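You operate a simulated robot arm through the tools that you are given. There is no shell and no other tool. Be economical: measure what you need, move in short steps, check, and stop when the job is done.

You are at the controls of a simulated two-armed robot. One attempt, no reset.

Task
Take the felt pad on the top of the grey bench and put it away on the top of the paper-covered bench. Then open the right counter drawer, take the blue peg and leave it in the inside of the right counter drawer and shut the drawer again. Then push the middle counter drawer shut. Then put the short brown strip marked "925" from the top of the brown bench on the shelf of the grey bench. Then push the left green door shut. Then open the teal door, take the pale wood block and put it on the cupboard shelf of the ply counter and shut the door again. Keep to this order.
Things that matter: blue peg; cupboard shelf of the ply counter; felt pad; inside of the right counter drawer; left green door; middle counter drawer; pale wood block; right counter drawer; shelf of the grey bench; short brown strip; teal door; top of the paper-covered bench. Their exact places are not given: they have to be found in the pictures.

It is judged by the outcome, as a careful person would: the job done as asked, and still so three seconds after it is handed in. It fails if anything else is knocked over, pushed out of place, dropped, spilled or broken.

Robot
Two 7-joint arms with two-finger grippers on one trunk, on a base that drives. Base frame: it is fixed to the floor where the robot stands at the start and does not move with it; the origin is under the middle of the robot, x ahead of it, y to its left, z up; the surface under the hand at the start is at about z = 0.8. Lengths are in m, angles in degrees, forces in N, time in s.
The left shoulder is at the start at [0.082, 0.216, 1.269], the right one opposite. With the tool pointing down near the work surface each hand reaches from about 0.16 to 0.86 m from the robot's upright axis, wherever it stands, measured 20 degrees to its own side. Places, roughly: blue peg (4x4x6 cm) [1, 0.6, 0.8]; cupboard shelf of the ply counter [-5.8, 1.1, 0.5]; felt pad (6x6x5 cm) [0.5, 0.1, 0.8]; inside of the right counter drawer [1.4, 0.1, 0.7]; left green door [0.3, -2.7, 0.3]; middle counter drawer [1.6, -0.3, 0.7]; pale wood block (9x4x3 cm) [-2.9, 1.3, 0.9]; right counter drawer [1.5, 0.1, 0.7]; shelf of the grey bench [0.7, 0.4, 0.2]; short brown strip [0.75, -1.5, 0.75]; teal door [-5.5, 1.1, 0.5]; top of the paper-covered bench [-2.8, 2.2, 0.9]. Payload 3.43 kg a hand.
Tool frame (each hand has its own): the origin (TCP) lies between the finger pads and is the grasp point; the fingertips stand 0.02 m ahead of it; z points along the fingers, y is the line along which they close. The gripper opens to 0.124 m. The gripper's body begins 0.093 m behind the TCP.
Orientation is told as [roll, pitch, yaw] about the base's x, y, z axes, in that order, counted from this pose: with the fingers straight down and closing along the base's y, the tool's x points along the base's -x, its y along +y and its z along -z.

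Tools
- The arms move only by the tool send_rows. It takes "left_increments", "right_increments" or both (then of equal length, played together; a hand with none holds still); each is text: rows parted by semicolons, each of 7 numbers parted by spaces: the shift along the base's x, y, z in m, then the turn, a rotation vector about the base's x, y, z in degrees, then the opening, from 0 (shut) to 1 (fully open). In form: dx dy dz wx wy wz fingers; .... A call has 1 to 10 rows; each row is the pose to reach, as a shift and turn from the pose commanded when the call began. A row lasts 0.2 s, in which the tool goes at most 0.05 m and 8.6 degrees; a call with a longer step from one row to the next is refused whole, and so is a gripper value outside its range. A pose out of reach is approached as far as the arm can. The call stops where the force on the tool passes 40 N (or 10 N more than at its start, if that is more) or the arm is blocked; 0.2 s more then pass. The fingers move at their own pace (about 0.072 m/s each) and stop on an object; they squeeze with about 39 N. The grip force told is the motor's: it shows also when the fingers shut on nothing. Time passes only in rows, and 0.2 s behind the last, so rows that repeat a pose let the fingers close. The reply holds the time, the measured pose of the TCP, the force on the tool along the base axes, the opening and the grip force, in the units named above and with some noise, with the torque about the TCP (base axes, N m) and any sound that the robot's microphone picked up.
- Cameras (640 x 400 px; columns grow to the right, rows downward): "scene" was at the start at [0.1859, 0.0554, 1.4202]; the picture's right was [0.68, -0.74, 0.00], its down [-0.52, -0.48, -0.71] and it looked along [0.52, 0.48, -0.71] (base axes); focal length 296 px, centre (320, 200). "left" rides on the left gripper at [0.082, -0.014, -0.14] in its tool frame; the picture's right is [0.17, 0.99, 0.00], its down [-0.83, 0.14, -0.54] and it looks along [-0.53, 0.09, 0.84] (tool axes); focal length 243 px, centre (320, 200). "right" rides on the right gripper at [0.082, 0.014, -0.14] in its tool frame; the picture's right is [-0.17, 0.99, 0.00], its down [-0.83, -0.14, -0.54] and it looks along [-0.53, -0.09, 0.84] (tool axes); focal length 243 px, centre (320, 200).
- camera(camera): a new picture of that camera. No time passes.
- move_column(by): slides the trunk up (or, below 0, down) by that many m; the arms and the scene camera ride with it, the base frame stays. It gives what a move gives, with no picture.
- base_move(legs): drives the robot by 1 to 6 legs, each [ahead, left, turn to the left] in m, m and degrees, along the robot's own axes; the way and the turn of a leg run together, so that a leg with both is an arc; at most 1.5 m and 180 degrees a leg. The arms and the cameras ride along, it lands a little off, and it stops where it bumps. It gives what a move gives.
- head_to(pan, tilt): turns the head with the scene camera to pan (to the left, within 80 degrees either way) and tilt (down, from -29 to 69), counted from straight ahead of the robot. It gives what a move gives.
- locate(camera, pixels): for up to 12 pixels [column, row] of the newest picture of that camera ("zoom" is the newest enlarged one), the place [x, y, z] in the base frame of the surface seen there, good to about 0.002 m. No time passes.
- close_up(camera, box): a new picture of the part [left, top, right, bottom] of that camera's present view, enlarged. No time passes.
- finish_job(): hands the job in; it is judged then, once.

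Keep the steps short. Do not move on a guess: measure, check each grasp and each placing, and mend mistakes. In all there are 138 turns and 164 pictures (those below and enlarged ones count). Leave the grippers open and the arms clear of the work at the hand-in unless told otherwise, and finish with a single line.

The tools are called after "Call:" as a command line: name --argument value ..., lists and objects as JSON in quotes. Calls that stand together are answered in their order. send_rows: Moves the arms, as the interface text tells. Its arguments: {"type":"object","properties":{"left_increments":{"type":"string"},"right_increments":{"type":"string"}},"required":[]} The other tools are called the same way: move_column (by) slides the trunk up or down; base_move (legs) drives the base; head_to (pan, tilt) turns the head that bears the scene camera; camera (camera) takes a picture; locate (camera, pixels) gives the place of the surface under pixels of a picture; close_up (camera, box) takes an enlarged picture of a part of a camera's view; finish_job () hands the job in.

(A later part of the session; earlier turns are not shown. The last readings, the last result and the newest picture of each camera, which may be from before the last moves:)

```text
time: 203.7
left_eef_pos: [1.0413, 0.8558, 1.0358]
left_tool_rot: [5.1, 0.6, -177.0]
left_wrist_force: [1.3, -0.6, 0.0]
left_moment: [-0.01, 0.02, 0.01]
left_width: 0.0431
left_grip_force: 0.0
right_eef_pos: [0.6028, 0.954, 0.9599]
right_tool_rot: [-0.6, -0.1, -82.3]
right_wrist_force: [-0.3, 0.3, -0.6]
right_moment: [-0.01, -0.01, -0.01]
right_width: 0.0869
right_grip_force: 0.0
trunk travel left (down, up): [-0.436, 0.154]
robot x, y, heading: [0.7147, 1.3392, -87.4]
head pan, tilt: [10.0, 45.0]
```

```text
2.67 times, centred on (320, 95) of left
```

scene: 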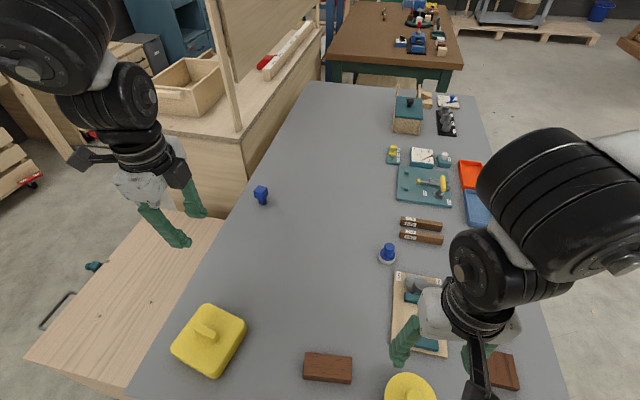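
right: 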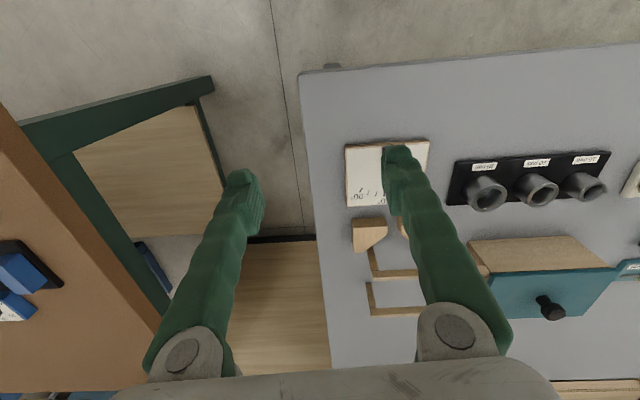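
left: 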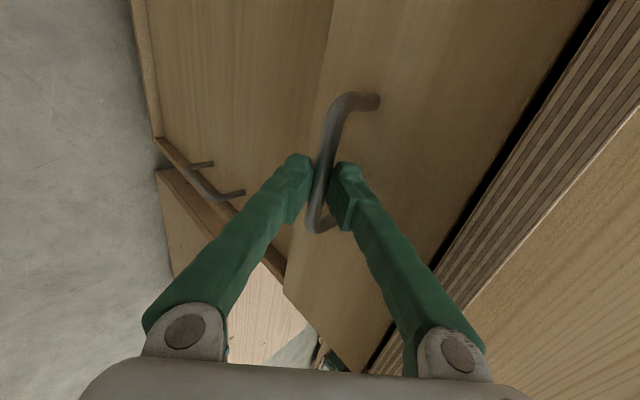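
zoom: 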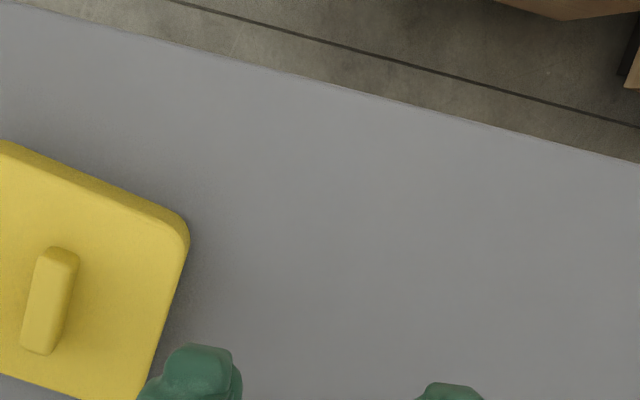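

The peg stands upright, with the head centred on [1.039,0.568], z 0.828–0.856, nearly axis-aligned. I'll move the left hand over it at a safe height in steps.

Call:
send_rows --left_increments "0 -0.03 -0.03 0 0 0 0.6; 0 -0.06 -0.06 0 0 0 0.6; 0 -0.1 -0.08 0 0 0 0.6; 0 -0.14 -0.09 0 0 0 0.6; 0 -0.18 -0.1 0 0 0 0.6; 0 -0.22 -0.1 0 0 0 0.6; 0 -0.26 -0.11 0 0 0 0.6; -0.002 -0.287 -0.11 0 0 0 0.6; -0.002 -0.287 -0.11 0 0 0 0.6;  -0.002 -0.287 -0.11 0 0 0 0.6"

Call:
camera --camera "left"

```text
time: 205.9
left_eef_pos: [1.0757, 0.6722, 0.9346]
left_tool_rot: [5.2, 0.5, -176.9]
left_wrist_force: [-0.9, 0.3, -0.1]
left_moment: [0.06, 0.0, 0.0]
left_width: 0.0744
left_grip_force: 0.0
left hand out of reach, approached as far as the arm can: row 5, 6, 7, 8, 9, 10
right_eef_pos: [0.6025, 0.9529, 0.9598]
right_tool_rot: [-0.6, 0.1, -82.3]
right_wrist_force: [1.0, -0.7, -0.3]
right_moment: [-0.03, 0.0, -0.04]
right_width: 0.087
right_grip_force: 0.0
trunk travel left (down, up): [-0.436, 0.154]
robot x, y, heading: [0.7153, 1.3397, -87.3]
head pan, tilt: [10.0, 45.0]
```

```text
106 pictures are left
```

left: 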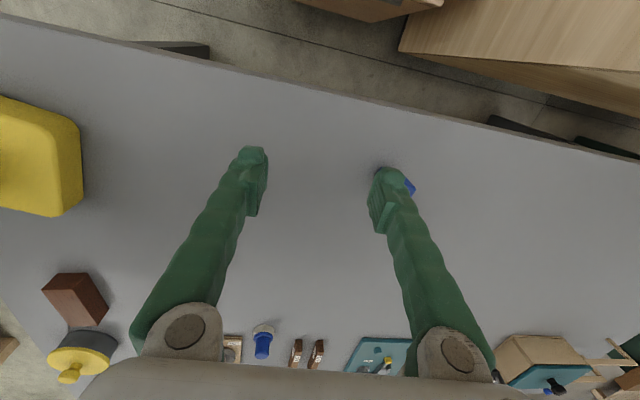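

The reach is 10 cm short. I'll turn the wrist to close along x, then tilt the fingers forward to gain reach.

Call:
send_rows --left_increments "0 0.01 0.01 0 0 8.5 0.6; 0 0.02 0.02 0 0 17 0.6; 0 0.02 0.02 0 0 25.5 0.6; 0 0.02 0.02 0 0 34 0.6; 0 0.02 0.02 0 0 42.5 0.6; 0 0.02 0.02 0 0 51 0.6; 0 0.02 0.02 0 0 59.5 0.6; 0 0.02 0.02 0 0 68 0.6; 0 0.02 0.02 0 0 76.5 0.6; 0 0.02 0.02 0 0 85 0.6"

Call:
send_rows --left_increments "-0.005 0 0 -8 0 0 0.6; -0.01 0 0 -16 0 0 0.6; -0.02 0 0 -24 0 0 0.6; -0.03 0 0 -32 0 0 0.6; -0.03 0 0 -35 0 0 0.6; -0.03 0 0 -35 0 0 0.6"

Call:
camera --camera "left"

```text
time: 208.1
left_eef_pos: [1.0937, 0.711, 0.9542]
left_tool_rot: [4.9, 0.3, -91.9]
left_wrist_force: [0.2, -0.1, 0.3]
left_moment: [0.0, 0.02, -0.03]
left_width: 0.0744
left_grip_force: 0.2
left hand out of reach, approached as far as the arm can: row 5, 6, 7, 8, 9, 10
right_eef_pos: [0.6025, 0.9535, 0.9592]
right_tool_rot: [-0.6, -0.1, -82.3]
right_wrist_force: [-0.3, 0.3, 0.1]
right_moment: [0.03, 0.0, 0.0]
right_width: 0.0869
right_grip_force: 0.1
trunk travel left (down, up): [-0.436, 0.154]
robot x, y, heading: [0.7142, 1.3356, -87.5]
head pan, tilt: [10.0, 45.0]
```

```text
time: 209.5
left_eef_pos: [1.0598, 0.7131, 0.9538]
left_tool_rot: [6.3, -34.5, -92.2]
left_wrist_force: [-0.2, -0.5, 0.7]
left_moment: [-0.02, -0.01, -0.01]
left_width: 0.0745
left_grip_force: 0.1
right_eef_pos: [0.6033, 0.9538, 0.9592]
right_tool_rot: [-0.6, 0.0, -82.3]
right_wrist_force: [-0.6, -0.5, 0.8]
right_moment: [0.0, 0.0, -0.01]
right_width: 0.0869
right_grip_force: 0.0
trunk travel left (down, up): [-0.436, 0.154]
robot x, y, heading: [0.7108, 1.3382, -87.3]
head pan, tilt: [10.0, 45.0]
```

```text
105 pictures are left
```

left: 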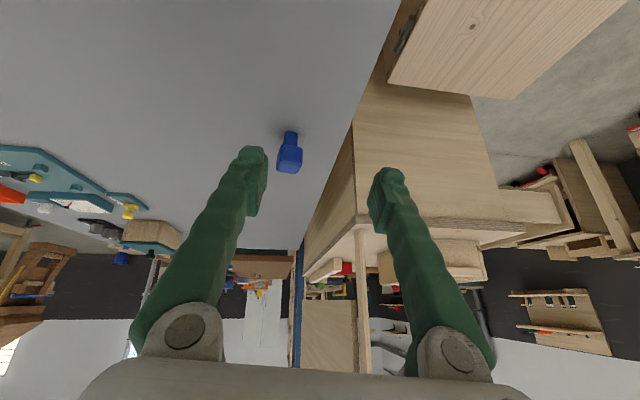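

The peg is in view. I'll move to a pre-grasp 8 cm back along the tilted approach, straightening the small sideways lean.

Call:
send_rows --left_increments "-0.007 -0.025 -0.01 0 2 0 0.6; -0.014 -0.05 -0.02 0 4 0 0.6; -0.021 -0.075 -0.033 0 6 0 0.6; -0.021 -0.099 -0.046 0 6 0 0.6; -0.021 -0.099 -0.046 0 6 0 0.6; -0.021 -0.099 -0.046 0 6 0 0.6"

Call:
camera --camera "left"

```text
time: 210.9
left_eef_pos: [1.0409, 0.6143, 0.9081]
left_tool_rot: [-0.9, -34.4, -88.1]
left_wrist_force: [-0.2, -0.3, 0.7]
left_moment: [0.0, 0.0, -0.02]
left_width: 0.0744
left_grip_force: 0.1
right_eef_pos: [0.6028, 0.9533, 0.9594]
right_tool_rot: [-0.6, 0.0, -82.3]
right_wrist_force: [0.5, -0.5, -0.3]
right_moment: [0.0, 0.02, 0.0]
right_width: 0.0866
right_grip_force: 0.0
trunk travel left (down, up): [-0.436, 0.154]
robot x, y, heading: [0.7123, 1.3432, -87.5]
head pan, tilt: [10.0, 45.0]
```

```text
104 pictures are left
```

left: 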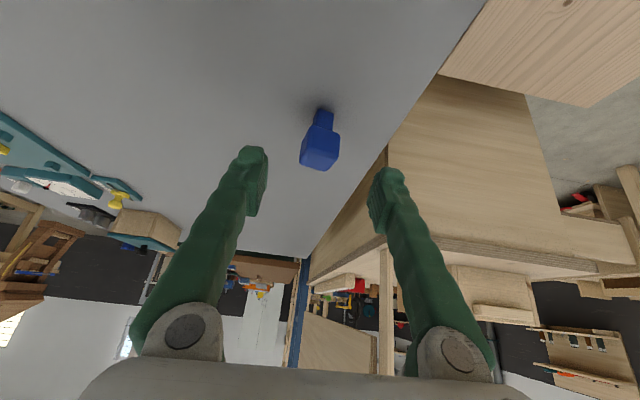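

Well within reach and centred. I'll advance and close on the head.

Call:
send_rows --left_increments "0 -0.016 -0.023 0 0 0 0.6; 0 -0.032 -0.046 0 0 0 0.6; -0.001 -0.046 -0.066 0 0 0 0.6; -0.001 -0.046 -0.066 0 0 0 0.6; -0.001 -0.046 -0.066 0 0 0 0; -0.001 -0.046 -0.066 0 0 0 0; -0.001 -0.046 -0.066 0 0 0 0"

Call:
camera --camera "left"

```text
time: 212.5
left_eef_pos: [1.0434, 0.5756, 0.8463]
left_tool_rot: [-0.8, -34.4, -88.1]
left_wrist_force: [0.2, 0.5, 1.2]
left_moment: [-0.01, 0.01, 0.01]
left_width: 0.03
left_grip_force: 38.6
left hand out of reach, approached as far as the arm can: row 3, 4, 5, 6, 7
right_eef_pos: [0.6018, 0.9533, 0.9587]
right_tool_rot: [-0.7, 0.1, -82.3]
right_wrist_force: [0.3, 1.4, 0.0]
right_moment: [0.01, 0.0, 0.0]
right_width: 0.0867
right_grip_force: 0.1
trunk travel left (down, up): [-0.436, 0.154]
robot x, y, heading: [0.7109, 1.3353, -87.5]
head pan, tilt: [10.0, 45.0]
```

```text
103 pictures are left
```

left: 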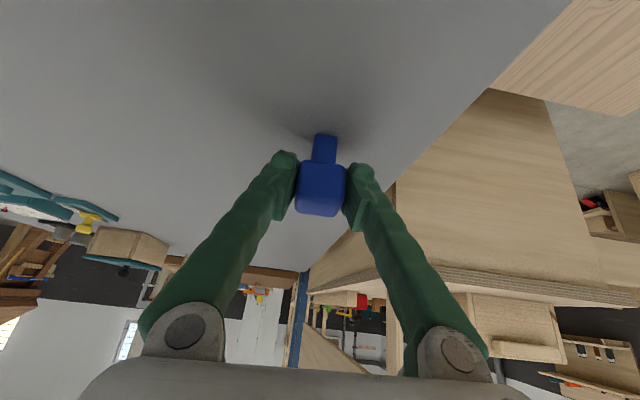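

Peg gripped (30 mm). I'll lift it and draw it back toward me.

Call:
send_rows --left_increments "0 0 0.035 0 0 0 0; 0 0 0.075 0 0 0 0; 0 0.02 0.115 0 0 0 0; 0 0.05 0.15 0 0 0 0; 0 0.09 0.17 0 0 0 0; 0 0.13 0.18 0 0 0 0; 0 0.17 0.18 0 0 0 0; -0.01 0.21 0.18 0 0 0 0; -0.02 0.25 0.18 0 0 0 0"

Call:
camera --camera "left"

Call:
camera --camera "scene"

```text
time: 214.5
left_eef_pos: [1.0286, 0.7955, 1.0256]
left_tool_rot: [-0.8, -34.4, -88.2]
left_wrist_force: [0.6, -0.2, 0.0]
left_moment: [0.02, -0.01, 0.0]
left_width: 0.0303
left_grip_force: 39.6
left hand out of reach, approached as far as the arm can: row 9
right_eef_pos: [0.6031, 0.9534, 0.9584]
right_tool_rot: [-0.7, 0.1, -82.2]
right_wrist_force: [0.8, -0.3, -1.1]
right_moment: [-0.02, 0.03, 0.0]
right_width: 0.0867
right_grip_force: 0.0
trunk travel left (down, up): [-0.436, 0.154]
robot x, y, heading: [0.7148, 1.3352, -87.5]
head pan, tilt: [10.0, 45.0]
```

```text
102 pictures are left
```

left: 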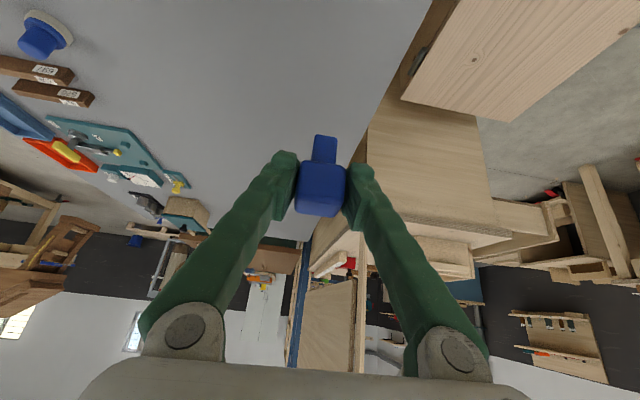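

```text
101 pictures are left
```

scene: 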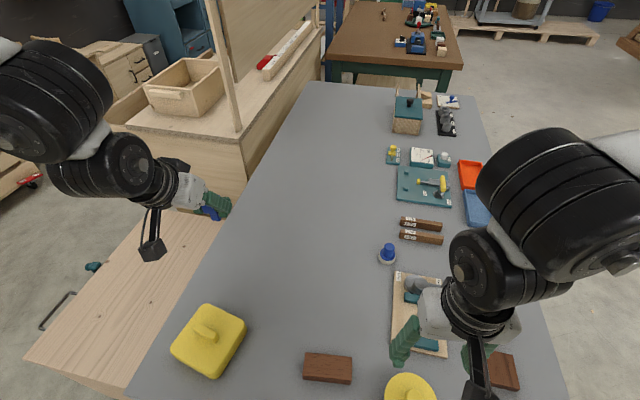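

I'll drive back to the front of the open drawer.

Call:
base_move --legs '[[-0.2, 0, 0], [0, 0, -92.5], [-1.0, 0, 0], [-0.7, 0, 0], [0, 1.0, 0]]'

Call:
head_to --pan 25 --tilt 52

Call:
camera --camera "scene"

```text
time: 245.1
left_eef_pos: [1.8344, 0.2815, 1.0256]
left_tool_rot: [-0.9, -34.4, 179.2]
left_wrist_force: [0.5, -1.2, -0.7]
left_moment: [0.0, 0.01, 0.03]
left_width: 0.0301
left_grip_force: 39.0
right_eef_pos: [2.0124, 0.7004, 0.9595]
right_tool_rot: [-0.7, 0.0, -174.9]
right_wrist_force: [-1.2, -1.1, -0.4]
right_moment: [-0.02, 0.01, 0.03]
right_width: 0.0868
right_grip_force: 0.0
trunk travel left (down, up): [-0.436, 0.154]
robot x, y, heading: [2.3931, 0.567, 179.9]
head pan, tilt: [10.0, 45.0]
```

```text
time: 245.9
left_eef_pos: [1.8352, 0.284, 1.0263]
left_tool_rot: [-0.9, -34.5, 179.0]
left_wrist_force: [-0.3, 0.2, -0.7]
left_moment: [-0.05, 0.0, 0.0]
left_width: 0.0301
left_grip_force: 39.0
right_eef_pos: [2.0134, 0.7007, 0.9586]
right_tool_rot: [-0.7, -0.1, -175.0]
right_wrist_force: [0.1, 0.2, -0.7]
right_moment: [0.0, -0.01, -0.02]
right_width: 0.0868
right_grip_force: 0.1
trunk travel left (down, up): [-0.436, 0.154]
robot x, y, heading: [2.3943, 0.5696, 179.8]
head pan, tilt: [25.0, 52.0]
```

```text
100 pictures are left
```

scene: 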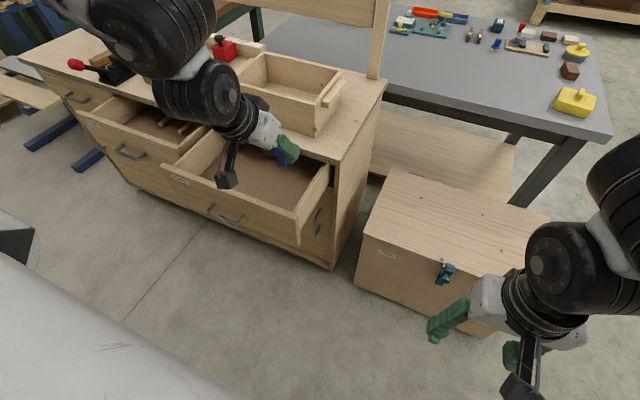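

I'll slide 0.15 m left, then bring the peg over the inside at about [1.77,0.13].

Call:
base_move --legs '[[0, 0.15, 0]]'

Call:
send_rows --left_increments "-0.03 0 -0.03 0 0 0 0; -0.065 0 -0.06 0 0 0 0; -0.065 0 -0.1 0 0 0 0; -0.065 0 -0.14 0 0 0 0; -0.065 0 -0.17 0 0 0 0; -0.065 0 -0.17 0 0 0 0"

Call:
camera --camera "scene"

Call:
camera --camera "left"

```text
time: 248.5
left_eef_pos: [1.8353, 0.1307, 1.0253]
left_tool_rot: [-0.8, -34.4, 179.2]
left_wrist_force: [-0.3, -0.6, 0.9]
left_moment: [0.02, 0.01, -0.01]
left_width: 0.0302
left_grip_force: 39.6
right_eef_pos: [2.0126, 0.5491, 0.9583]
right_tool_rot: [-0.6, 0.0, -174.9]
right_wrist_force: [0.3, -0.2, 0.2]
right_moment: [0.03, 0.0, -0.01]
right_width: 0.0866
right_grip_force: 0.1
trunk travel left (down, up): [-0.436, 0.154]
robot x, y, heading: [2.3903, 0.4211, 179.9]
head pan, tilt: [25.0, 52.0]
```

```text
time: 249.9
left_eef_pos: [1.7704, 0.1321, 0.8556]
left_tool_rot: [-0.9, -34.4, 179.2]
left_wrist_force: [-0.3, -0.6, -1.1]
left_moment: [0.0, 0.03, 0.0]
left_width: 0.0302
left_grip_force: 39.2
right_eef_pos: [2.0115, 0.5492, 0.9593]
right_tool_rot: [-0.6, 0.0, -175.0]
right_wrist_force: [-0.2, -0.8, -0.2]
right_moment: [0.0, -0.01, 0.03]
right_width: 0.087
right_grip_force: 0.0
trunk travel left (down, up): [-0.436, 0.154]
robot x, y, heading: [2.3959, 0.4179, 180.0]
head pan, tilt: [25.0, 52.0]
```

```text
99 pictures are left
```

scene: 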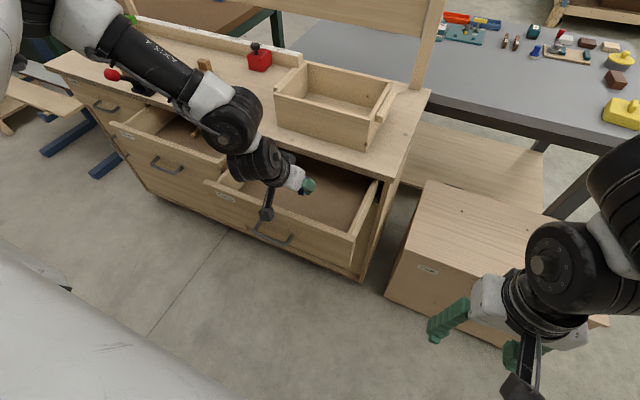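

```text
98 pictures are left
```

left: 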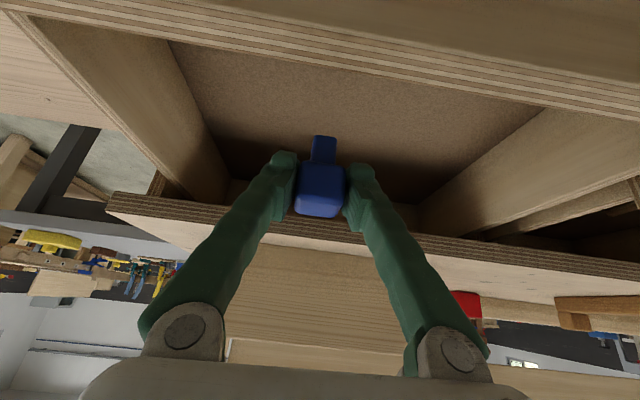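

I'll lower in small steps and check the wrist camera's clearance over the drawer front.

Call:
send_rows --left_increments "0 0 -0.02 0 0 0 0; 0 0 -0.04 0 0 0 0; 0 0 -0.055 0 0 0 0; 0 0 -0.055 0 0 0 0"

Call:
close_up --camera "scene" --box '[180, 120, 380, 260]'

```text
time: 250.9
left_eef_pos: [1.7689, 0.1309, 0.8013]
left_tool_rot: [-0.8, -34.5, 179.2]
left_wrist_force: [-0.4, 0.2, -0.4]
left_moment: [0.0, -0.01, 0.06]
left_width: 0.0303
left_grip_force: 39.3
right_eef_pos: [2.0119, 0.5489, 0.9587]
right_tool_rot: [-0.6, 0.0, -175.0]
right_wrist_force: [-0.4, -0.8, 1.1]
right_moment: [0.01, -0.02, 0.0]
right_width: 0.0865
right_grip_force: 0.0
trunk travel left (down, up): [-0.436, 0.154]
robot x, y, heading: [2.393, 0.4204, 179.9]
head pan, tilt: [25.0, 52.0]
```

```text
2.86 times, centred on (280, 190) of scene
```

zoom: 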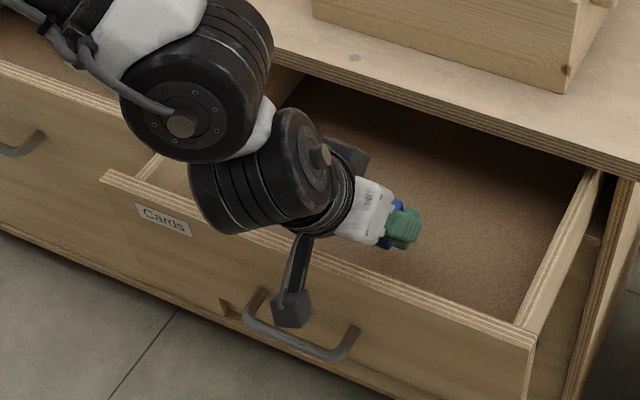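

Call:
locate --camera "zoom" --pixels '[[292, 295], [292, 318], [300, 262], [303, 242], [340, 255], [400, 285], [240, 210], [480, 260]]'

```text
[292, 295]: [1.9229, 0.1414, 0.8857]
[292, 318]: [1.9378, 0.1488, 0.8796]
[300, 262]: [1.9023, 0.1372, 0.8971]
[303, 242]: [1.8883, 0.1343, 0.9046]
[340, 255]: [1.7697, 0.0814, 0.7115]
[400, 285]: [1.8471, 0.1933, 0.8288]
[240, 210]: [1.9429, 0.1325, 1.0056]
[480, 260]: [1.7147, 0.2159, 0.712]
```

Clearances: I'll shift 2 cm inward to x 1.75, then lower until the peg touches the drawer floor (z 0.712).

Call:
send_rows --left_increments "-0.019 0 0 0 0 0 0; -0.019 0 -0.015 0 0 0 0; -0.019 0 -0.028 0 0 0 0; -0.019 0 -0.036 0 0 0 0; -0.019 0 -0.041 0 0 0 0; -0.019 0 -0.041 0 0 0 0"

Call:
close_up --camera "scene" --box '[180, 120, 380, 260]'

Call:
camera --camera "left"

```text
time: 252.3
left_eef_pos: [1.7497, 0.1311, 0.7607]
left_tool_rot: [-0.9, -34.5, 179.2]
left_wrist_force: [0.0, -0.8, 5.0]
left_moment: [-0.07, 0.07, -0.02]
left_width: 0.0302
left_grip_force: 39.0
right_eef_pos: [2.0115, 0.5495, 0.9593]
right_tool_rot: [-0.6, 0.0, -174.8]
right_wrist_force: [-0.2, 0.4, -0.4]
right_moment: [-0.02, 0.0, 0.02]
right_width: 0.0869
right_grip_force: 0.0
trunk travel left (down, up): [-0.436, 0.154]
robot x, y, heading: [2.3894, 0.4224, 180.2]
head pan, tilt: [25.0, 52.0]
```

```text
2.86 times, centred on (280, 190) of scene
```

zoom: 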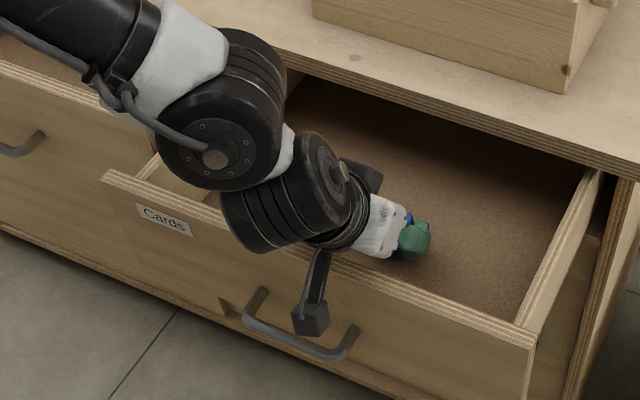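

```text
95 pictures are left
```

left: 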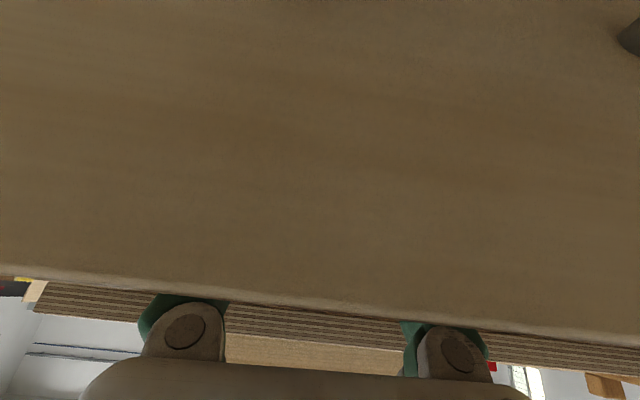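

The peg touches the floor (5 N). I'll open and rise straight up.

Call:
send_rows --left_increments "0 0 0 0 0 0 0.45; 0 0 0 0 0 0 0.45; 0 0 0.02 0 0 0 0.45; 0 0 0.05 0 0 0 0.45; 0 0 0.095 0 0 0 0.45; 0 0 0.14 0 0 0 0.45; 0 0 0.185 0 0 0 0.45; 0.04 0 0.2 0 0 0 0.45; 0.08 0 0.22 0 0 0 0.45"

Call:
camera --camera "scene"

Call:
camera --camera "left"

```text
time: 254.3
left_eef_pos: [1.8313, 0.1325, 0.9812]
left_tool_rot: [-0.8, -34.5, 179.1]
left_wrist_force: [0.5, -0.5, -0.3]
left_moment: [-0.04, 0.03, -0.01]
left_width: 0.0556
left_grip_force: 0.1
right_eef_pos: [2.0131, 0.5486, 0.9588]
right_tool_rot: [-0.5, 0.0, -174.9]
right_wrist_force: [0.6, 0.5, 0.7]
right_moment: [-0.03, 0.03, 0.02]
right_width: 0.0866
right_grip_force: 0.0
trunk travel left (down, up): [-0.436, 0.154]
robot x, y, heading: [2.3886, 0.4214, 179.8]
head pan, tilt: [25.0, 52.0]
```

```text
94 pictures are left
```

scene: 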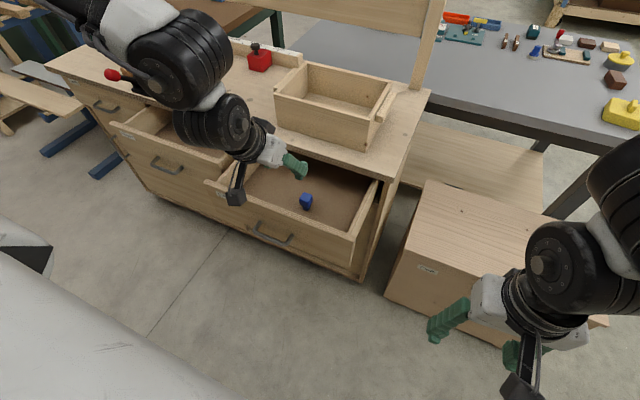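

```text
93 pictures are left
```

left: 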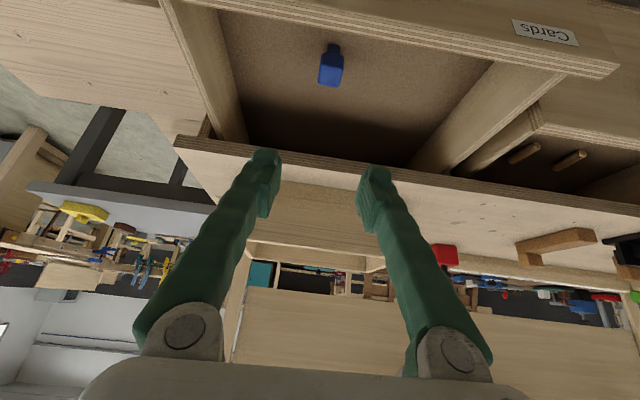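

The peg stands inside. I'll close the fingers and bring the hand in front of the drawer face, above its handle.

Call:
send_rows --left_increments "0.04 -0.005 0 0 0 0 0; 0.078 -0.015 0 0 0 0 0; 0.078 -0.015 -0.04 0 0 0 0; 0.078 -0.015 -0.08 0 0 0 0; 0.078 -0.015 -0.12 0 0 0 0; 0.078 -0.015 -0.163 0 0 0 0; 0.078 -0.015 -0.163 0 0 0 0;  0.078 -0.015 -0.163 0 0 0 0"

Call:
close_up --camera "scene" --box '[140, 100, 400, 270]'

```text
time: 256.1
left_eef_pos: [1.9083, 0.1185, 0.8161]
left_tool_rot: [-0.8, -34.5, 179.2]
left_wrist_force: [-0.4, -0.2, -0.1]
left_moment: [0.02, 0.0, 0.0]
left_width: 0.0
left_grip_force: 34.7
left hand out of reach, approached as far as the arm can: row 1, 2
right_eef_pos: [2.0111, 0.5494, 0.9582]
right_tool_rot: [-0.6, 0.1, -174.9]
right_wrist_force: [-0.2, -0.4, 0.9]
right_moment: [0.02, 0.0, -0.01]
right_width: 0.0867
right_grip_force: 0.0
trunk travel left (down, up): [-0.436, 0.154]
robot x, y, heading: [2.3898, 0.418, -180.1]
head pan, tilt: [25.0, 52.0]
```

```text
2.35 times, centred on (270, 185) of scene
```

zoom: 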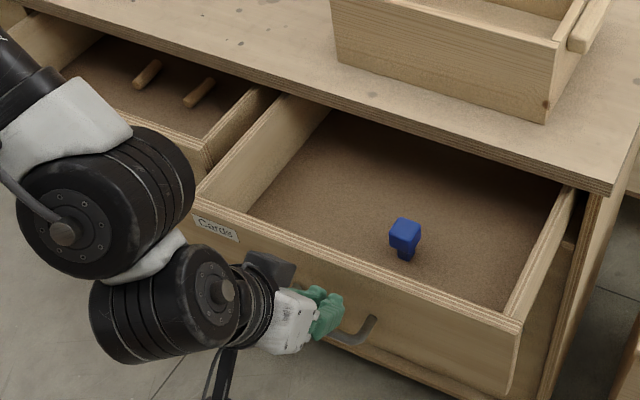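

Fingers are at the face, above the handle. I'll push in at a gentle pace.

Call:
send_rows --left_increments "-0.012 0 0 0 0 0 0; -0.028 0 0 0 0 0 0; -0.046 0 0 0 0 0 0; -0.066 0 0 0 0 0 0; -0.086 0 0 0 0 0 0; -0.106 0 0 0 0 0 0; -0.126 0 0 0 0 0 0; -0.146 0 0 0 0 0 0; -0.164 0 0 0 0 0 0; -0.178 0 0 0 0 0 0"

Call:
close_up --camera "scene" --box '[140, 80, 400, 250]'

```text
time: 258.3
left_eef_pos: [1.7305, 0.1162, 0.8177]
left_tool_rot: [-1.0, -34.3, 179.2]
left_wrist_force: [1.1, 0.7, -0.1]
left_moment: [0.01, 0.02, 0.02]
left_width: 0.0001
left_grip_force: 34.7
right_eef_pos: [2.0112, 0.5497, 0.9595]
right_tool_rot: [-0.7, 0.1, -174.9]
right_wrist_force: [0.4, 0.0, -0.2]
right_moment: [-0.01, -0.02, 0.05]
right_width: 0.0866
right_grip_force: 0.2
trunk travel left (down, up): [-0.436, 0.154]
robot x, y, heading: [2.3904, 0.4218, 179.8]
head pan, tilt: [25.0, 52.0]
```

```text
2.35 times, centred on (270, 165) of scene
```

zoom: 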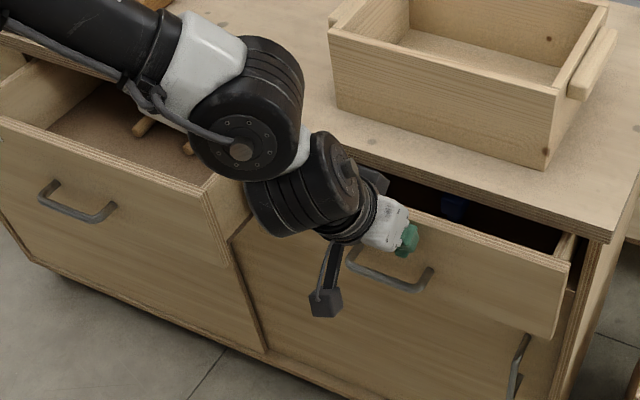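

The drawer is going in, with the peg still standing. I'll push the remaining 7 cm slowly.

Call:
send_rows --left_increments "-0.015 0 0 0 0 0 0; -0.03 0 0 0 0 0 0; -0.043 0 0 0 0 0 0; -0.055 0 0 0 0 0 0; -0.064 0 0 0 0 0 0; -0.071 0 0 0 0 0 0; -0.076 0 0 0 0 0 0; -0.076 0 0 0 0 0 0"

Call:
close_up --camera "scene" --box '[140, 80, 400, 250]'

```text
time: 260.1
left_eef_pos: [1.6592, 0.1163, 0.8161]
left_tool_rot: [-0.9, -34.3, 179.2]
left_wrist_force: [19.8, -1.8, 2.3]
left_moment: [-0.1, 0.01, 0.1]
left_width: 0.0062
left_grip_force: 34.4
right_eef_pos: [2.0137, 0.5488, 0.9593]
right_tool_rot: [-0.6, -0.1, -174.8]
right_wrist_force: [0.2, 0.3, 0.6]
right_moment: [0.01, 0.0, 0.0]
right_width: 0.0868
right_grip_force: 0.0
trunk travel left (down, up): [-0.436, 0.154]
robot x, y, heading: [2.3897, 0.4205, -180.0]
head pan, tilt: [25.0, 52.0]
```

```text
2.35 times, centred on (270, 165) of scene
```

zoom: 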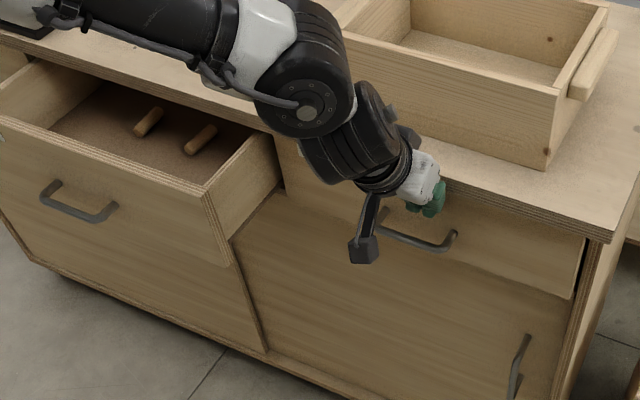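

The right drawer is shut (20 N back). I'll retreat the hand and measure both fronts.

Call:
send_rows --left_increments "0.04 0 0 0 0 0 0; 0.08 0 0.01 0 0 0 0; 0.12 0 0.03 0 0 0 0; 0.16 0 0.06 0 0 0 0; 0.2 0 0.09 0 0 0 0; 0.235 0 0.12 0 0 0 0; 0.235 0 0.12 0 0 0 0"

Call:
camera --camera "scene"

Call:
locate --camera "scene" --pixels '[[170, 166], [150, 160], [210, 158], [130, 142], [190, 175], [300, 185], [330, 195], [160, 145]]'

```text
time: 261.7
left_eef_pos: [1.889, 0.1157, 0.9383]
left_tool_rot: [-0.8, -34.4, 179.2]
left_wrist_force: [-1.3, 0.9, -0.9]
left_moment: [0.01, 0.0, 0.01]
left_width: 0.0
left_grip_force: 34.3
right_eef_pos: [2.0119, 0.5484, 0.9589]
right_tool_rot: [-0.7, 0.1, -174.9]
right_wrist_force: [-0.3, 0.5, 1.1]
right_moment: [0.02, 0.01, -0.02]
right_width: 0.0868
right_grip_force: 0.0
trunk travel left (down, up): [-0.436, 0.154]
robot x, y, heading: [2.3897, 0.4161, 179.9]
head pan, tilt: [25.0, 52.0]
```

```text
89 pictures are left
```

scene: 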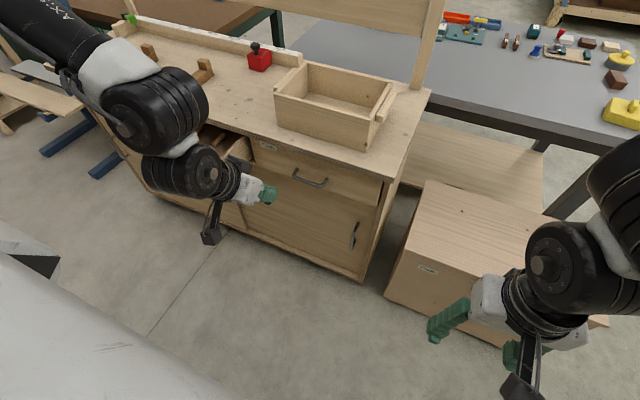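

```text
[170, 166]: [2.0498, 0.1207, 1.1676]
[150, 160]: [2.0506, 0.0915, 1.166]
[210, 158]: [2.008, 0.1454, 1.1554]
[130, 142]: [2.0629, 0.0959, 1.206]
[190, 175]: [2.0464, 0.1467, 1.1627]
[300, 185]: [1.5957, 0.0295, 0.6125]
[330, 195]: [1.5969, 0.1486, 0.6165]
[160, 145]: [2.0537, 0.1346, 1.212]
```

Call:
locate --camera "scene" --pixels '[[345, 180], [290, 160], [310, 182], [370, 190]]'

Call:
base_move --legs '[[0, 0.46, 0]]'

Call:
camera --camera "scene"

```text
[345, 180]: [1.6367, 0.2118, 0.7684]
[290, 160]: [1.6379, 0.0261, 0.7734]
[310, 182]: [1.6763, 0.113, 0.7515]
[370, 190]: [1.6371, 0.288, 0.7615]
```

```text
time: 268.3
left_eef_pos: [1.898, -0.3496, 0.9387]
left_tool_rot: [-0.9, -34.4, -179.9]
left_wrist_force: [0.2, 0.1, 0.6]
left_moment: [0.01, 0.02, 0.01]
left_width: 0.0002
left_grip_force: 34.3
right_eef_pos: [2.013, 0.0882, 0.9586]
right_tool_rot: [-0.6, 0.1, -174.0]
right_wrist_force: [-0.7, -0.3, 0.1]
right_moment: [-0.01, -0.01, 0.02]
right_width: 0.0869
right_grip_force: 0.2
trunk travel left (down, up): [-0.436, 0.154]
robot x, y, heading: [2.3942, -0.0395, -179.2]
head pan, tilt: [25.0, 52.0]
```

```text
88 pictures are left
```

scene: 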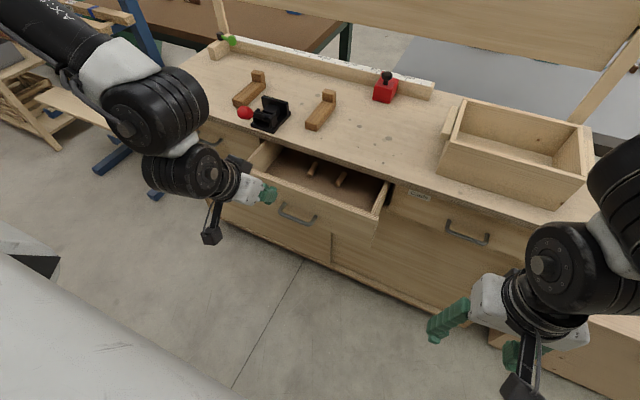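

The right drawer is fully shut (face at x 1.637). I'll measure the middle drawer's front.

Call:
locate --camera "scene" --pixels '[[282, 207], [298, 220], [314, 219], [262, 185], [350, 230], [320, 205], [335, 180], [372, 220]]'

```text
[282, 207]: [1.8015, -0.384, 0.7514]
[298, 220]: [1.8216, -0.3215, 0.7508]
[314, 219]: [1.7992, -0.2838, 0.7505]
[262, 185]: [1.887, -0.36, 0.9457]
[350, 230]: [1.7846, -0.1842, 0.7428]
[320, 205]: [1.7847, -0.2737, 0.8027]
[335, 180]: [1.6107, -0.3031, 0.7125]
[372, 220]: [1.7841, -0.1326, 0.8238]
```

Front face at x 1.784, handle centre y -0.333. I'll lower the fist in front of it, above the handle, and push.

Call:
send_rows --left_increments "-0.01 0.005 -0.04 0 0 0 0; -0.02 0.012 -0.08 0 0 0 0; -0.04 0.017 -0.122 0 0 0 0; -0.06 0.017 -0.122 0 0 0 0; -0.08 0.017 -0.122 0 0 0 0; -0.1 0.017 -0.122 0 0 0 0; -0.12 0.017 -0.122 0 0 0 0; -0.14 0.017 -0.122 0 0 0 0; -0.16 0.017 -0.122 0 0 0 0; -0.18 0.017 -0.122 0 0 0 0"

Call:
camera --camera "scene"

```text
time: 270.5
left_eef_pos: [1.7174, -0.3317, 0.8167]
left_tool_rot: [-0.9, -34.4, -179.8]
left_wrist_force: [-0.4, 0.2, -0.3]
left_moment: [-0.03, 0.0, 0.03]
left_width: 0.0
left_grip_force: 34.6
right_eef_pos: [2.0119, 0.086, 0.9594]
right_tool_rot: [-0.6, 0.1, -173.9]
right_wrist_force: [0.4, -0.8, -0.2]
right_moment: [0.0, -0.02, 0.05]
right_width: 0.0868
right_grip_force: 0.1
trunk travel left (down, up): [-0.436, 0.154]
robot x, y, heading: [2.3963, -0.0367, -179.1]
head pan, tilt: [25.0, 52.0]
```

```text
87 pictures are left
```

scene: 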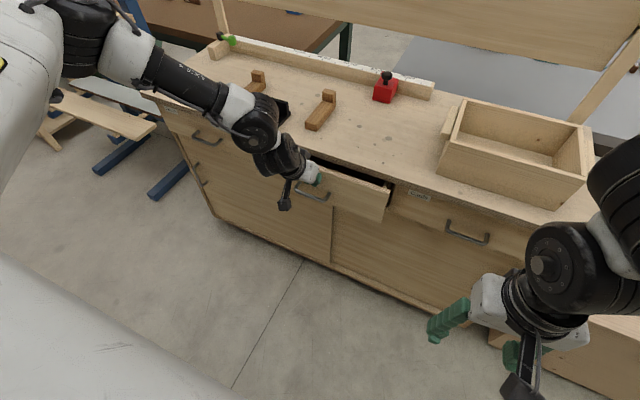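

Call:
send_rows --left_increments "-0.015 0 0 0 0 0 0; -0.03 0 0 0 0 0 0; -0.042 0 0 0 0 0 0; -0.05 0 0 0 0 0 0; -0.057 0 0 0 0 0 0; -0.063 0 0 0 0 0 0; -0.063 0 0 0 0 0 0; -0.02 0 0.01 0 0 0 0; 0.02 0 0.03 0 0 0 0; 0.06 0 0.05 0 0 0 0"

Call:
camera --camera "scene"

Call:
locate --camera "scene" --pixels '[[340, 185], [360, 195], [375, 205], [430, 205]]'

```text
time: 272.7
left_eef_pos: [1.7783, -0.335, 0.8692]
left_tool_rot: [-0.8, -34.4, -179.9]
left_wrist_force: [-0.3, 0.8, 0.5]
left_moment: [-0.05, 0.01, 0.01]
left_width: 0.0
left_grip_force: 34.1
right_eef_pos: [2.015, 0.0853, 0.9595]
right_tool_rot: [-0.6, 0.0, -173.9]
right_wrist_force: [0.1, -0.7, -0.2]
right_moment: [-0.01, -0.01, 0.02]
right_width: 0.0869
right_grip_force: 0.1
trunk travel left (down, up): [-0.436, 0.154]
robot x, y, heading: [2.3945, -0.0332, -179.3]
head pan, tilt: [25.0, 52.0]
```

```text
86 pictures are left
```

scene: 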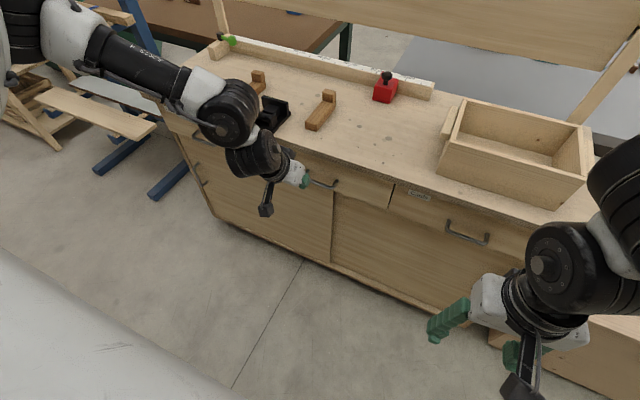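

```text
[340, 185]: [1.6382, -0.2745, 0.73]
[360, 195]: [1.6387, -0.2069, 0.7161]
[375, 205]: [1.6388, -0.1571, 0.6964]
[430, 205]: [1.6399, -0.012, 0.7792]
```

Both drawers are flush. Next is the strip on the brown bench, so I'll draw the left hand back and drive round to the front side of the grey bench.

Call:
send_rows --left_increments "0.04 0 0.02 0 0 0 0.3; 0.08 0 0.04 0 0 0 0.3; 0.11 0 0.08 0 0 0 0.3; 0.12 0 0.12 0 0 0 0.3"

Call:
base_move --legs '[[0, -0.8, 0], [0, -0.78, 0], [1.45, 0, 0], [1.4, 0, 0], [0, 0, 90]]'

Call:
head_to --pan 15 --tilt 20

Call:
camera --camera "scene"

```text
time: 273.9
left_eef_pos: [1.9181, -0.3653, 0.9422]
left_tool_rot: [3.4, -28.4, 177.7]
left_wrist_force: [0.2, 0.9, -0.4]
left_moment: [-0.04, -0.07, 0.04]
left_width: 0.0373
left_grip_force: 0.0
left hand out of reach, approached as far as the arm can: row 4
right_eef_pos: [2.0139, 0.0895, 0.9589]
right_tool_rot: [-0.4, 0.0, -174.0]
right_wrist_force: [-0.2, 0.5, 0.4]
right_moment: [-0.03, -0.02, 0.0]
right_width: 0.0869
right_grip_force: 0.0
trunk travel left (down, up): [-0.436, 0.154]
robot x, y, heading: [2.3951, -0.0332, -179.0]
head pan, tilt: [25.0, 52.0]
stopped in row 4 (left hand): the arm was blocked; the commanded pose is now the measured one
```

```text
time: 316.8
left_eef_pos: [-0.0932, 1.0667, 0.9429]
left_tool_rot: [3.2, -28.5, -93.0]
left_wrist_force: [0.2, 0.4, 0.5]
left_moment: [0.02, 0.03, 0.03]
left_width: 0.0373
left_grip_force: 0.0
right_eef_pos: [-0.5455, 1.1685, 0.9595]
right_tool_rot: [-0.6, 0.1, -84.5]
right_wrist_force: [-0.4, 0.6, 0.1]
right_moment: [0.0, 0.02, -0.02]
right_width: 0.0868
right_grip_force: 0.0
trunk travel left (down, up): [-0.436, 0.154]
robot x, y, heading: [-0.4189, 1.5506, -89.8]
head pan, tilt: [25.0, 52.0]
```

```text
time: 317.8
left_eef_pos: [-0.0935, 1.0677, 0.9422]
left_tool_rot: [3.1, -28.4, -92.8]
left_wrist_force: [0.0, -0.1, 0.4]
left_moment: [0.01, 0.0, -0.03]
left_width: 0.0372
left_grip_force: 0.0
right_eef_pos: [-0.546, 1.1685, 0.9593]
right_tool_rot: [-0.6, 0.1, -84.6]
right_wrist_force: [-0.8, 0.5, 1.3]
right_moment: [-0.01, 0.0, 0.0]
right_width: 0.0866
right_grip_force: 0.1
trunk travel left (down, up): [-0.436, 0.154]
robot x, y, heading: [-0.4179, 1.5504, -89.6]
head pan, tilt: [15.0, 20.0]
```

```text
85 pictures are left
```

scene: 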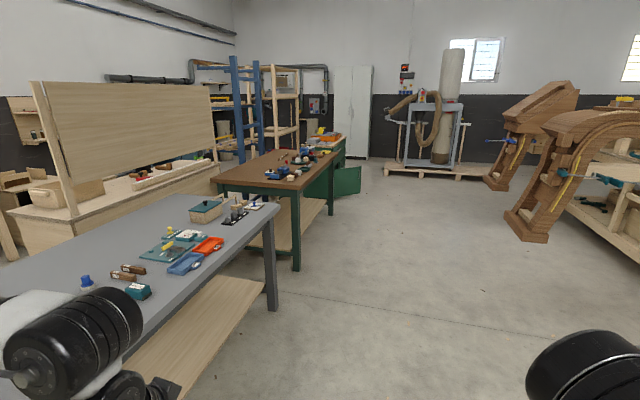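

The floor ahead is clear. I'll measure the brown bench and zoom on its top.

Call:
close_up --camera "scene" --box '[200, 120, 380, 220]'

Call:
locate --camera "scene" --pixels '[[298, 192], [295, 265], [280, 165], [340, 150], [350, 178], [329, 205], [235, 285], [275, 300], [330, 135], [260, 280]]'

Call:
base_move --legs '[[1.5, 0, 0], [1.5, 0, 0], [0, 0, 90]]'

Call:
head_to --pan 0 --tilt 35

Call:
camera --camera "scene"

```text
3.56 times, centred on (290, 170) of scene
```

zoom: 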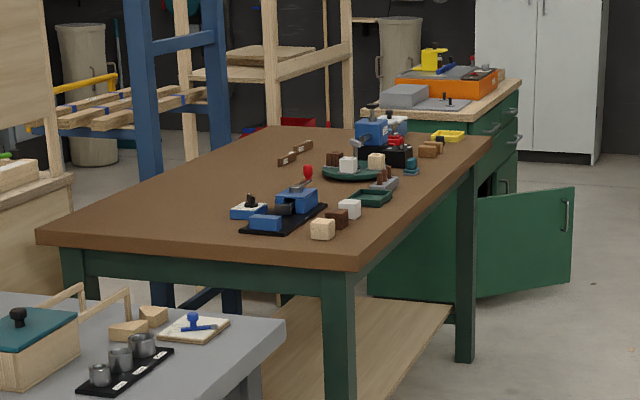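

```text
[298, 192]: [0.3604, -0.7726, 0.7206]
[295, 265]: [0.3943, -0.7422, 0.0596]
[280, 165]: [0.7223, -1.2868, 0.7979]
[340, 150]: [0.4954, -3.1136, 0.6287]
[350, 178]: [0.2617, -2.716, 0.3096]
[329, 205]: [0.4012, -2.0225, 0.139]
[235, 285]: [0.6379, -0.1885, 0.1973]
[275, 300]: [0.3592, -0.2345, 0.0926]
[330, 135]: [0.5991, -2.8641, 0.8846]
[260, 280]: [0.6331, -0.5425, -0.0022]
```

```text
time: 341.3
left_eef_pos: [0.0112, -1.1783, 0.9428]
left_tool_rot: [3.2, -28.5, -4.2]
left_wrist_force: [0.7, 0.2, 0.5]
left_moment: [-0.02, 0.01, 0.02]
left_width: 0.0372
left_grip_force: 0.1
right_eef_pos: [-0.0996, -1.6295, 0.9582]
right_tool_rot: [-0.7, 0.1, 4.3]
right_wrist_force: [0.2, -0.2, -0.5]
right_moment: [-0.01, 0.0, 0.01]
right_width: 0.0867
right_grip_force: 0.0
trunk travel left (down, up): [-0.436, 0.154]
robot x, y, heading: [-0.4785, -1.4959, -1.1]
head pan, tilt: [15.0, 20.0]
```

```text
time: 342.1
left_eef_pos: [0.0109, -1.1792, 0.9423]
left_tool_rot: [3.1, -28.5, -4.2]
left_wrist_force: [1.0, -0.9, 0.5]
left_moment: [-0.01, -0.01, 0.0]
left_width: 0.0372
left_grip_force: 0.0
right_eef_pos: [-0.0982, -1.6298, 0.9593]
right_tool_rot: [-0.7, 0.2, 4.3]
right_wrist_force: [0.5, 0.4, -0.6]
right_moment: [0.01, -0.03, -0.02]
right_width: 0.0868
right_grip_force: 0.1
trunk travel left (down, up): [-0.436, 0.154]
robot x, y, heading: [-0.4746, -1.4946, -0.8]
head pan, tilt: [0.0, 35.0]
```

```text
83 pictures are left
```

scene: 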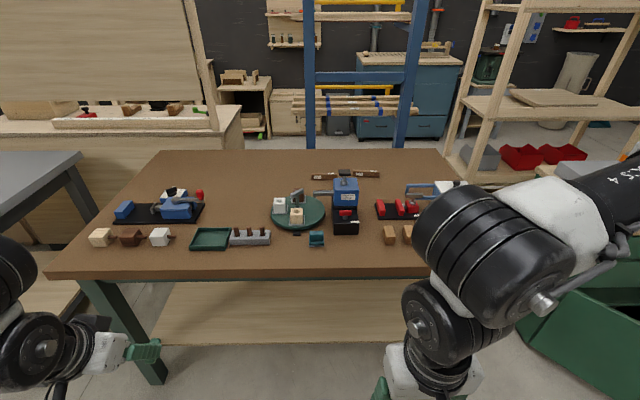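

Two brown strips appear near (325,176) and (360,173). I'll zoom to read the labels.

Call:
close_up --camera "scene" --box '[290, 155, 400, 225]'

Call:
locate --camera "zoom" --pixels '[[130, 120], [280, 115], [200, 115], [300, 110], [345, 100], [430, 108], [515, 105], [360, 150]]'

```text
5.71 times, centred on (345, 190) of scene
```

zoom: 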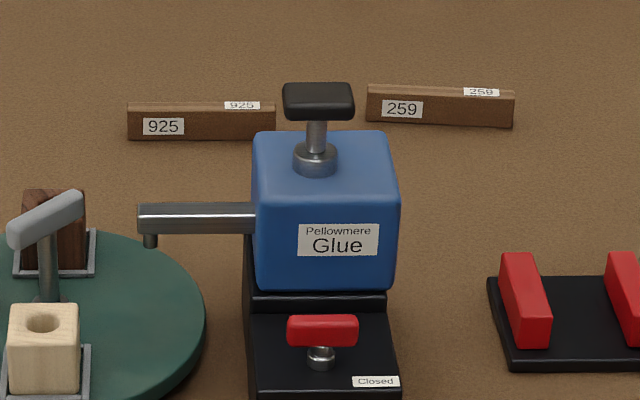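

```text
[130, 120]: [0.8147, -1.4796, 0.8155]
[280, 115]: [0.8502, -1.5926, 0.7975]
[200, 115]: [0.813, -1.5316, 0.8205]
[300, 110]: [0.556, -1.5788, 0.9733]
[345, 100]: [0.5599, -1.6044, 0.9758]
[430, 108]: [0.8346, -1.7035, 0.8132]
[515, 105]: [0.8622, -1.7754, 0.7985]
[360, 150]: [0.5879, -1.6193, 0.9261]
```

The "925" strip is the left one: from y -1.48 to -1.59, x≈0.82, with the glue dispenser in front of its right end. I'll raise the trunk for reach, then move in with the left hand.

Call:
move_column --by 0.15

Call:
base_move --legs '[[0, -0.31, 0.8], [0.49, 0, 0]]'

Call:
head_to --pan 15 --tilt 45

Call:
camera --camera "scene"

```text
time: 343.8
left_eef_pos: [0.0113, -1.1791, 1.0918]
left_tool_rot: [3.2, -28.3, -4.1]
left_wrist_force: [0.3, -0.1, -0.3]
left_moment: [0.01, 0.02, -0.02]
left_width: 0.0373
left_grip_force: 0.1
right_eef_pos: [-0.0991, -1.6297, 1.1075]
right_tool_rot: [-0.5, 0.1, 4.1]
right_wrist_force: [0.6, 0.8, 0.0]
right_moment: [0.01, 0.06, 0.0]
right_width: 0.0868
right_grip_force: 0.1
trunk travel left (down, up): [-0.586, 0.004]
robot x, y, heading: [-0.4763, -1.4926, -0.9]
head pan, tilt: [0.0, 35.0]
```

```text
time: 351.6
left_eef_pos: [0.4916, -1.4698, 1.0928]
left_tool_rot: [3.2, -28.6, -2.5]
left_wrist_force: [0.3, -0.5, -0.2]
left_moment: [0.01, -0.03, -0.02]
left_width: 0.0373
left_grip_force: 0.0
right_eef_pos: [0.3941, -1.9235, 1.1084]
right_tool_rot: [-0.5, 0.0, 5.8]
right_wrist_force: [-0.5, -0.3, -0.8]
right_moment: [-0.01, -0.02, 0.01]
right_width: 0.0869
right_grip_force: 0.0
trunk travel left (down, up): [-0.586, 0.004]
robot x, y, heading: [0.0122, -1.8004, 0.8]
head pan, tilt: [0.0, 35.0]
```

```text
time: 352.4
left_eef_pos: [0.4909, -1.4695, 1.0928]
left_tool_rot: [3.2, -28.5, -2.5]
left_wrist_force: [0.3, 0.1, 0.2]
left_moment: [0.0, 0.02, -0.01]
left_width: 0.037
left_grip_force: 0.0
right_eef_pos: [0.395, -1.9222, 1.1084]
right_tool_rot: [-0.5, 0.1, 5.8]
right_wrist_force: [-0.1, -0.1, 0.1]
right_moment: [0.01, 0.0, 0.0]
right_width: 0.0867
right_grip_force: 0.0
trunk travel left (down, up): [-0.586, 0.004]
robot x, y, heading: [0.0115, -1.802, 0.6]
head pan, tilt: [15.0, 45.0]
```

```text
81 pictures are left
```

scene: 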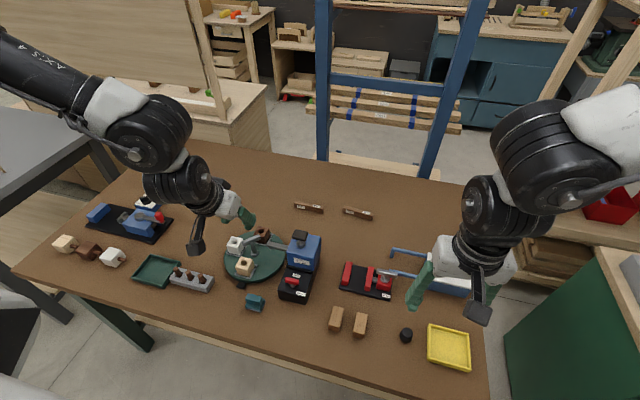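

I'll zoom on the strip from here and measure it.

Call:
close_up --camera "scene" --box '[280, 190, 340, 230]'

Call:
locate --camera "zoom" --pixels '[[150, 145], [460, 170], [160, 170], [455, 200], [300, 158], [150, 190], [155, 130], [465, 155]]'

Call:
locate --camera "scene" --pixels '[[302, 234], [318, 240], [290, 243], [275, 238], [345, 212], [262, 235]]'

```text
10.00 times, centred on (310, 210) of scene
```

zoom: 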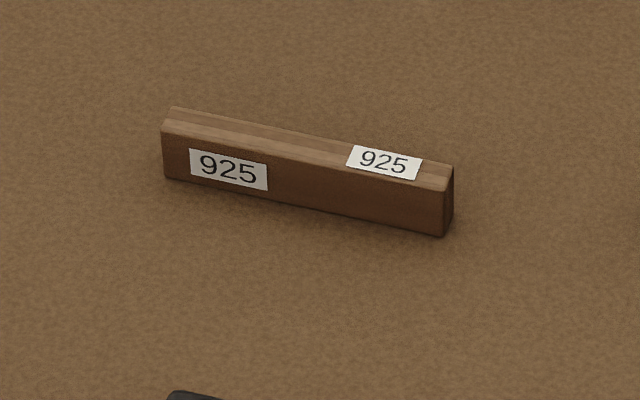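

```text
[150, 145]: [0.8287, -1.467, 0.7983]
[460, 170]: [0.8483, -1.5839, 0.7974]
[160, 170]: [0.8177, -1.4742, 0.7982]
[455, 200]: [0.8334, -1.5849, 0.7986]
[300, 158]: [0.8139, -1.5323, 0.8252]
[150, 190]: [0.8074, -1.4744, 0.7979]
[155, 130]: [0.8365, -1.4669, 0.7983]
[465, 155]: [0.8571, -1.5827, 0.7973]
```

```text
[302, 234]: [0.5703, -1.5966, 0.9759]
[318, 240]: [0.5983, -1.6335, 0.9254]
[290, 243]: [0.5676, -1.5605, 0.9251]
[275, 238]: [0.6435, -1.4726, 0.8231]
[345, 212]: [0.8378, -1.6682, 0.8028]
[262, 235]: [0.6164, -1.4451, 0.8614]
```

Call:
locate --camera "zoom" --pixels '[[178, 117], [172, 128], [300, 137], [300, 150], [440, 165], [438, 182], [200, 140], [420, 190], [370, 160]]'

```text
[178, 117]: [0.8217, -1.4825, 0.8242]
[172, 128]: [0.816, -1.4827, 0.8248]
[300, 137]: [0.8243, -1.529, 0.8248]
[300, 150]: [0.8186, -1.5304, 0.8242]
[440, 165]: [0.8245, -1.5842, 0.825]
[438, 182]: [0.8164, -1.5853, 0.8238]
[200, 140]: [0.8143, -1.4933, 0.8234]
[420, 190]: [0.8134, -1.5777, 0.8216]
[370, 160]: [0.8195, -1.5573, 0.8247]
```

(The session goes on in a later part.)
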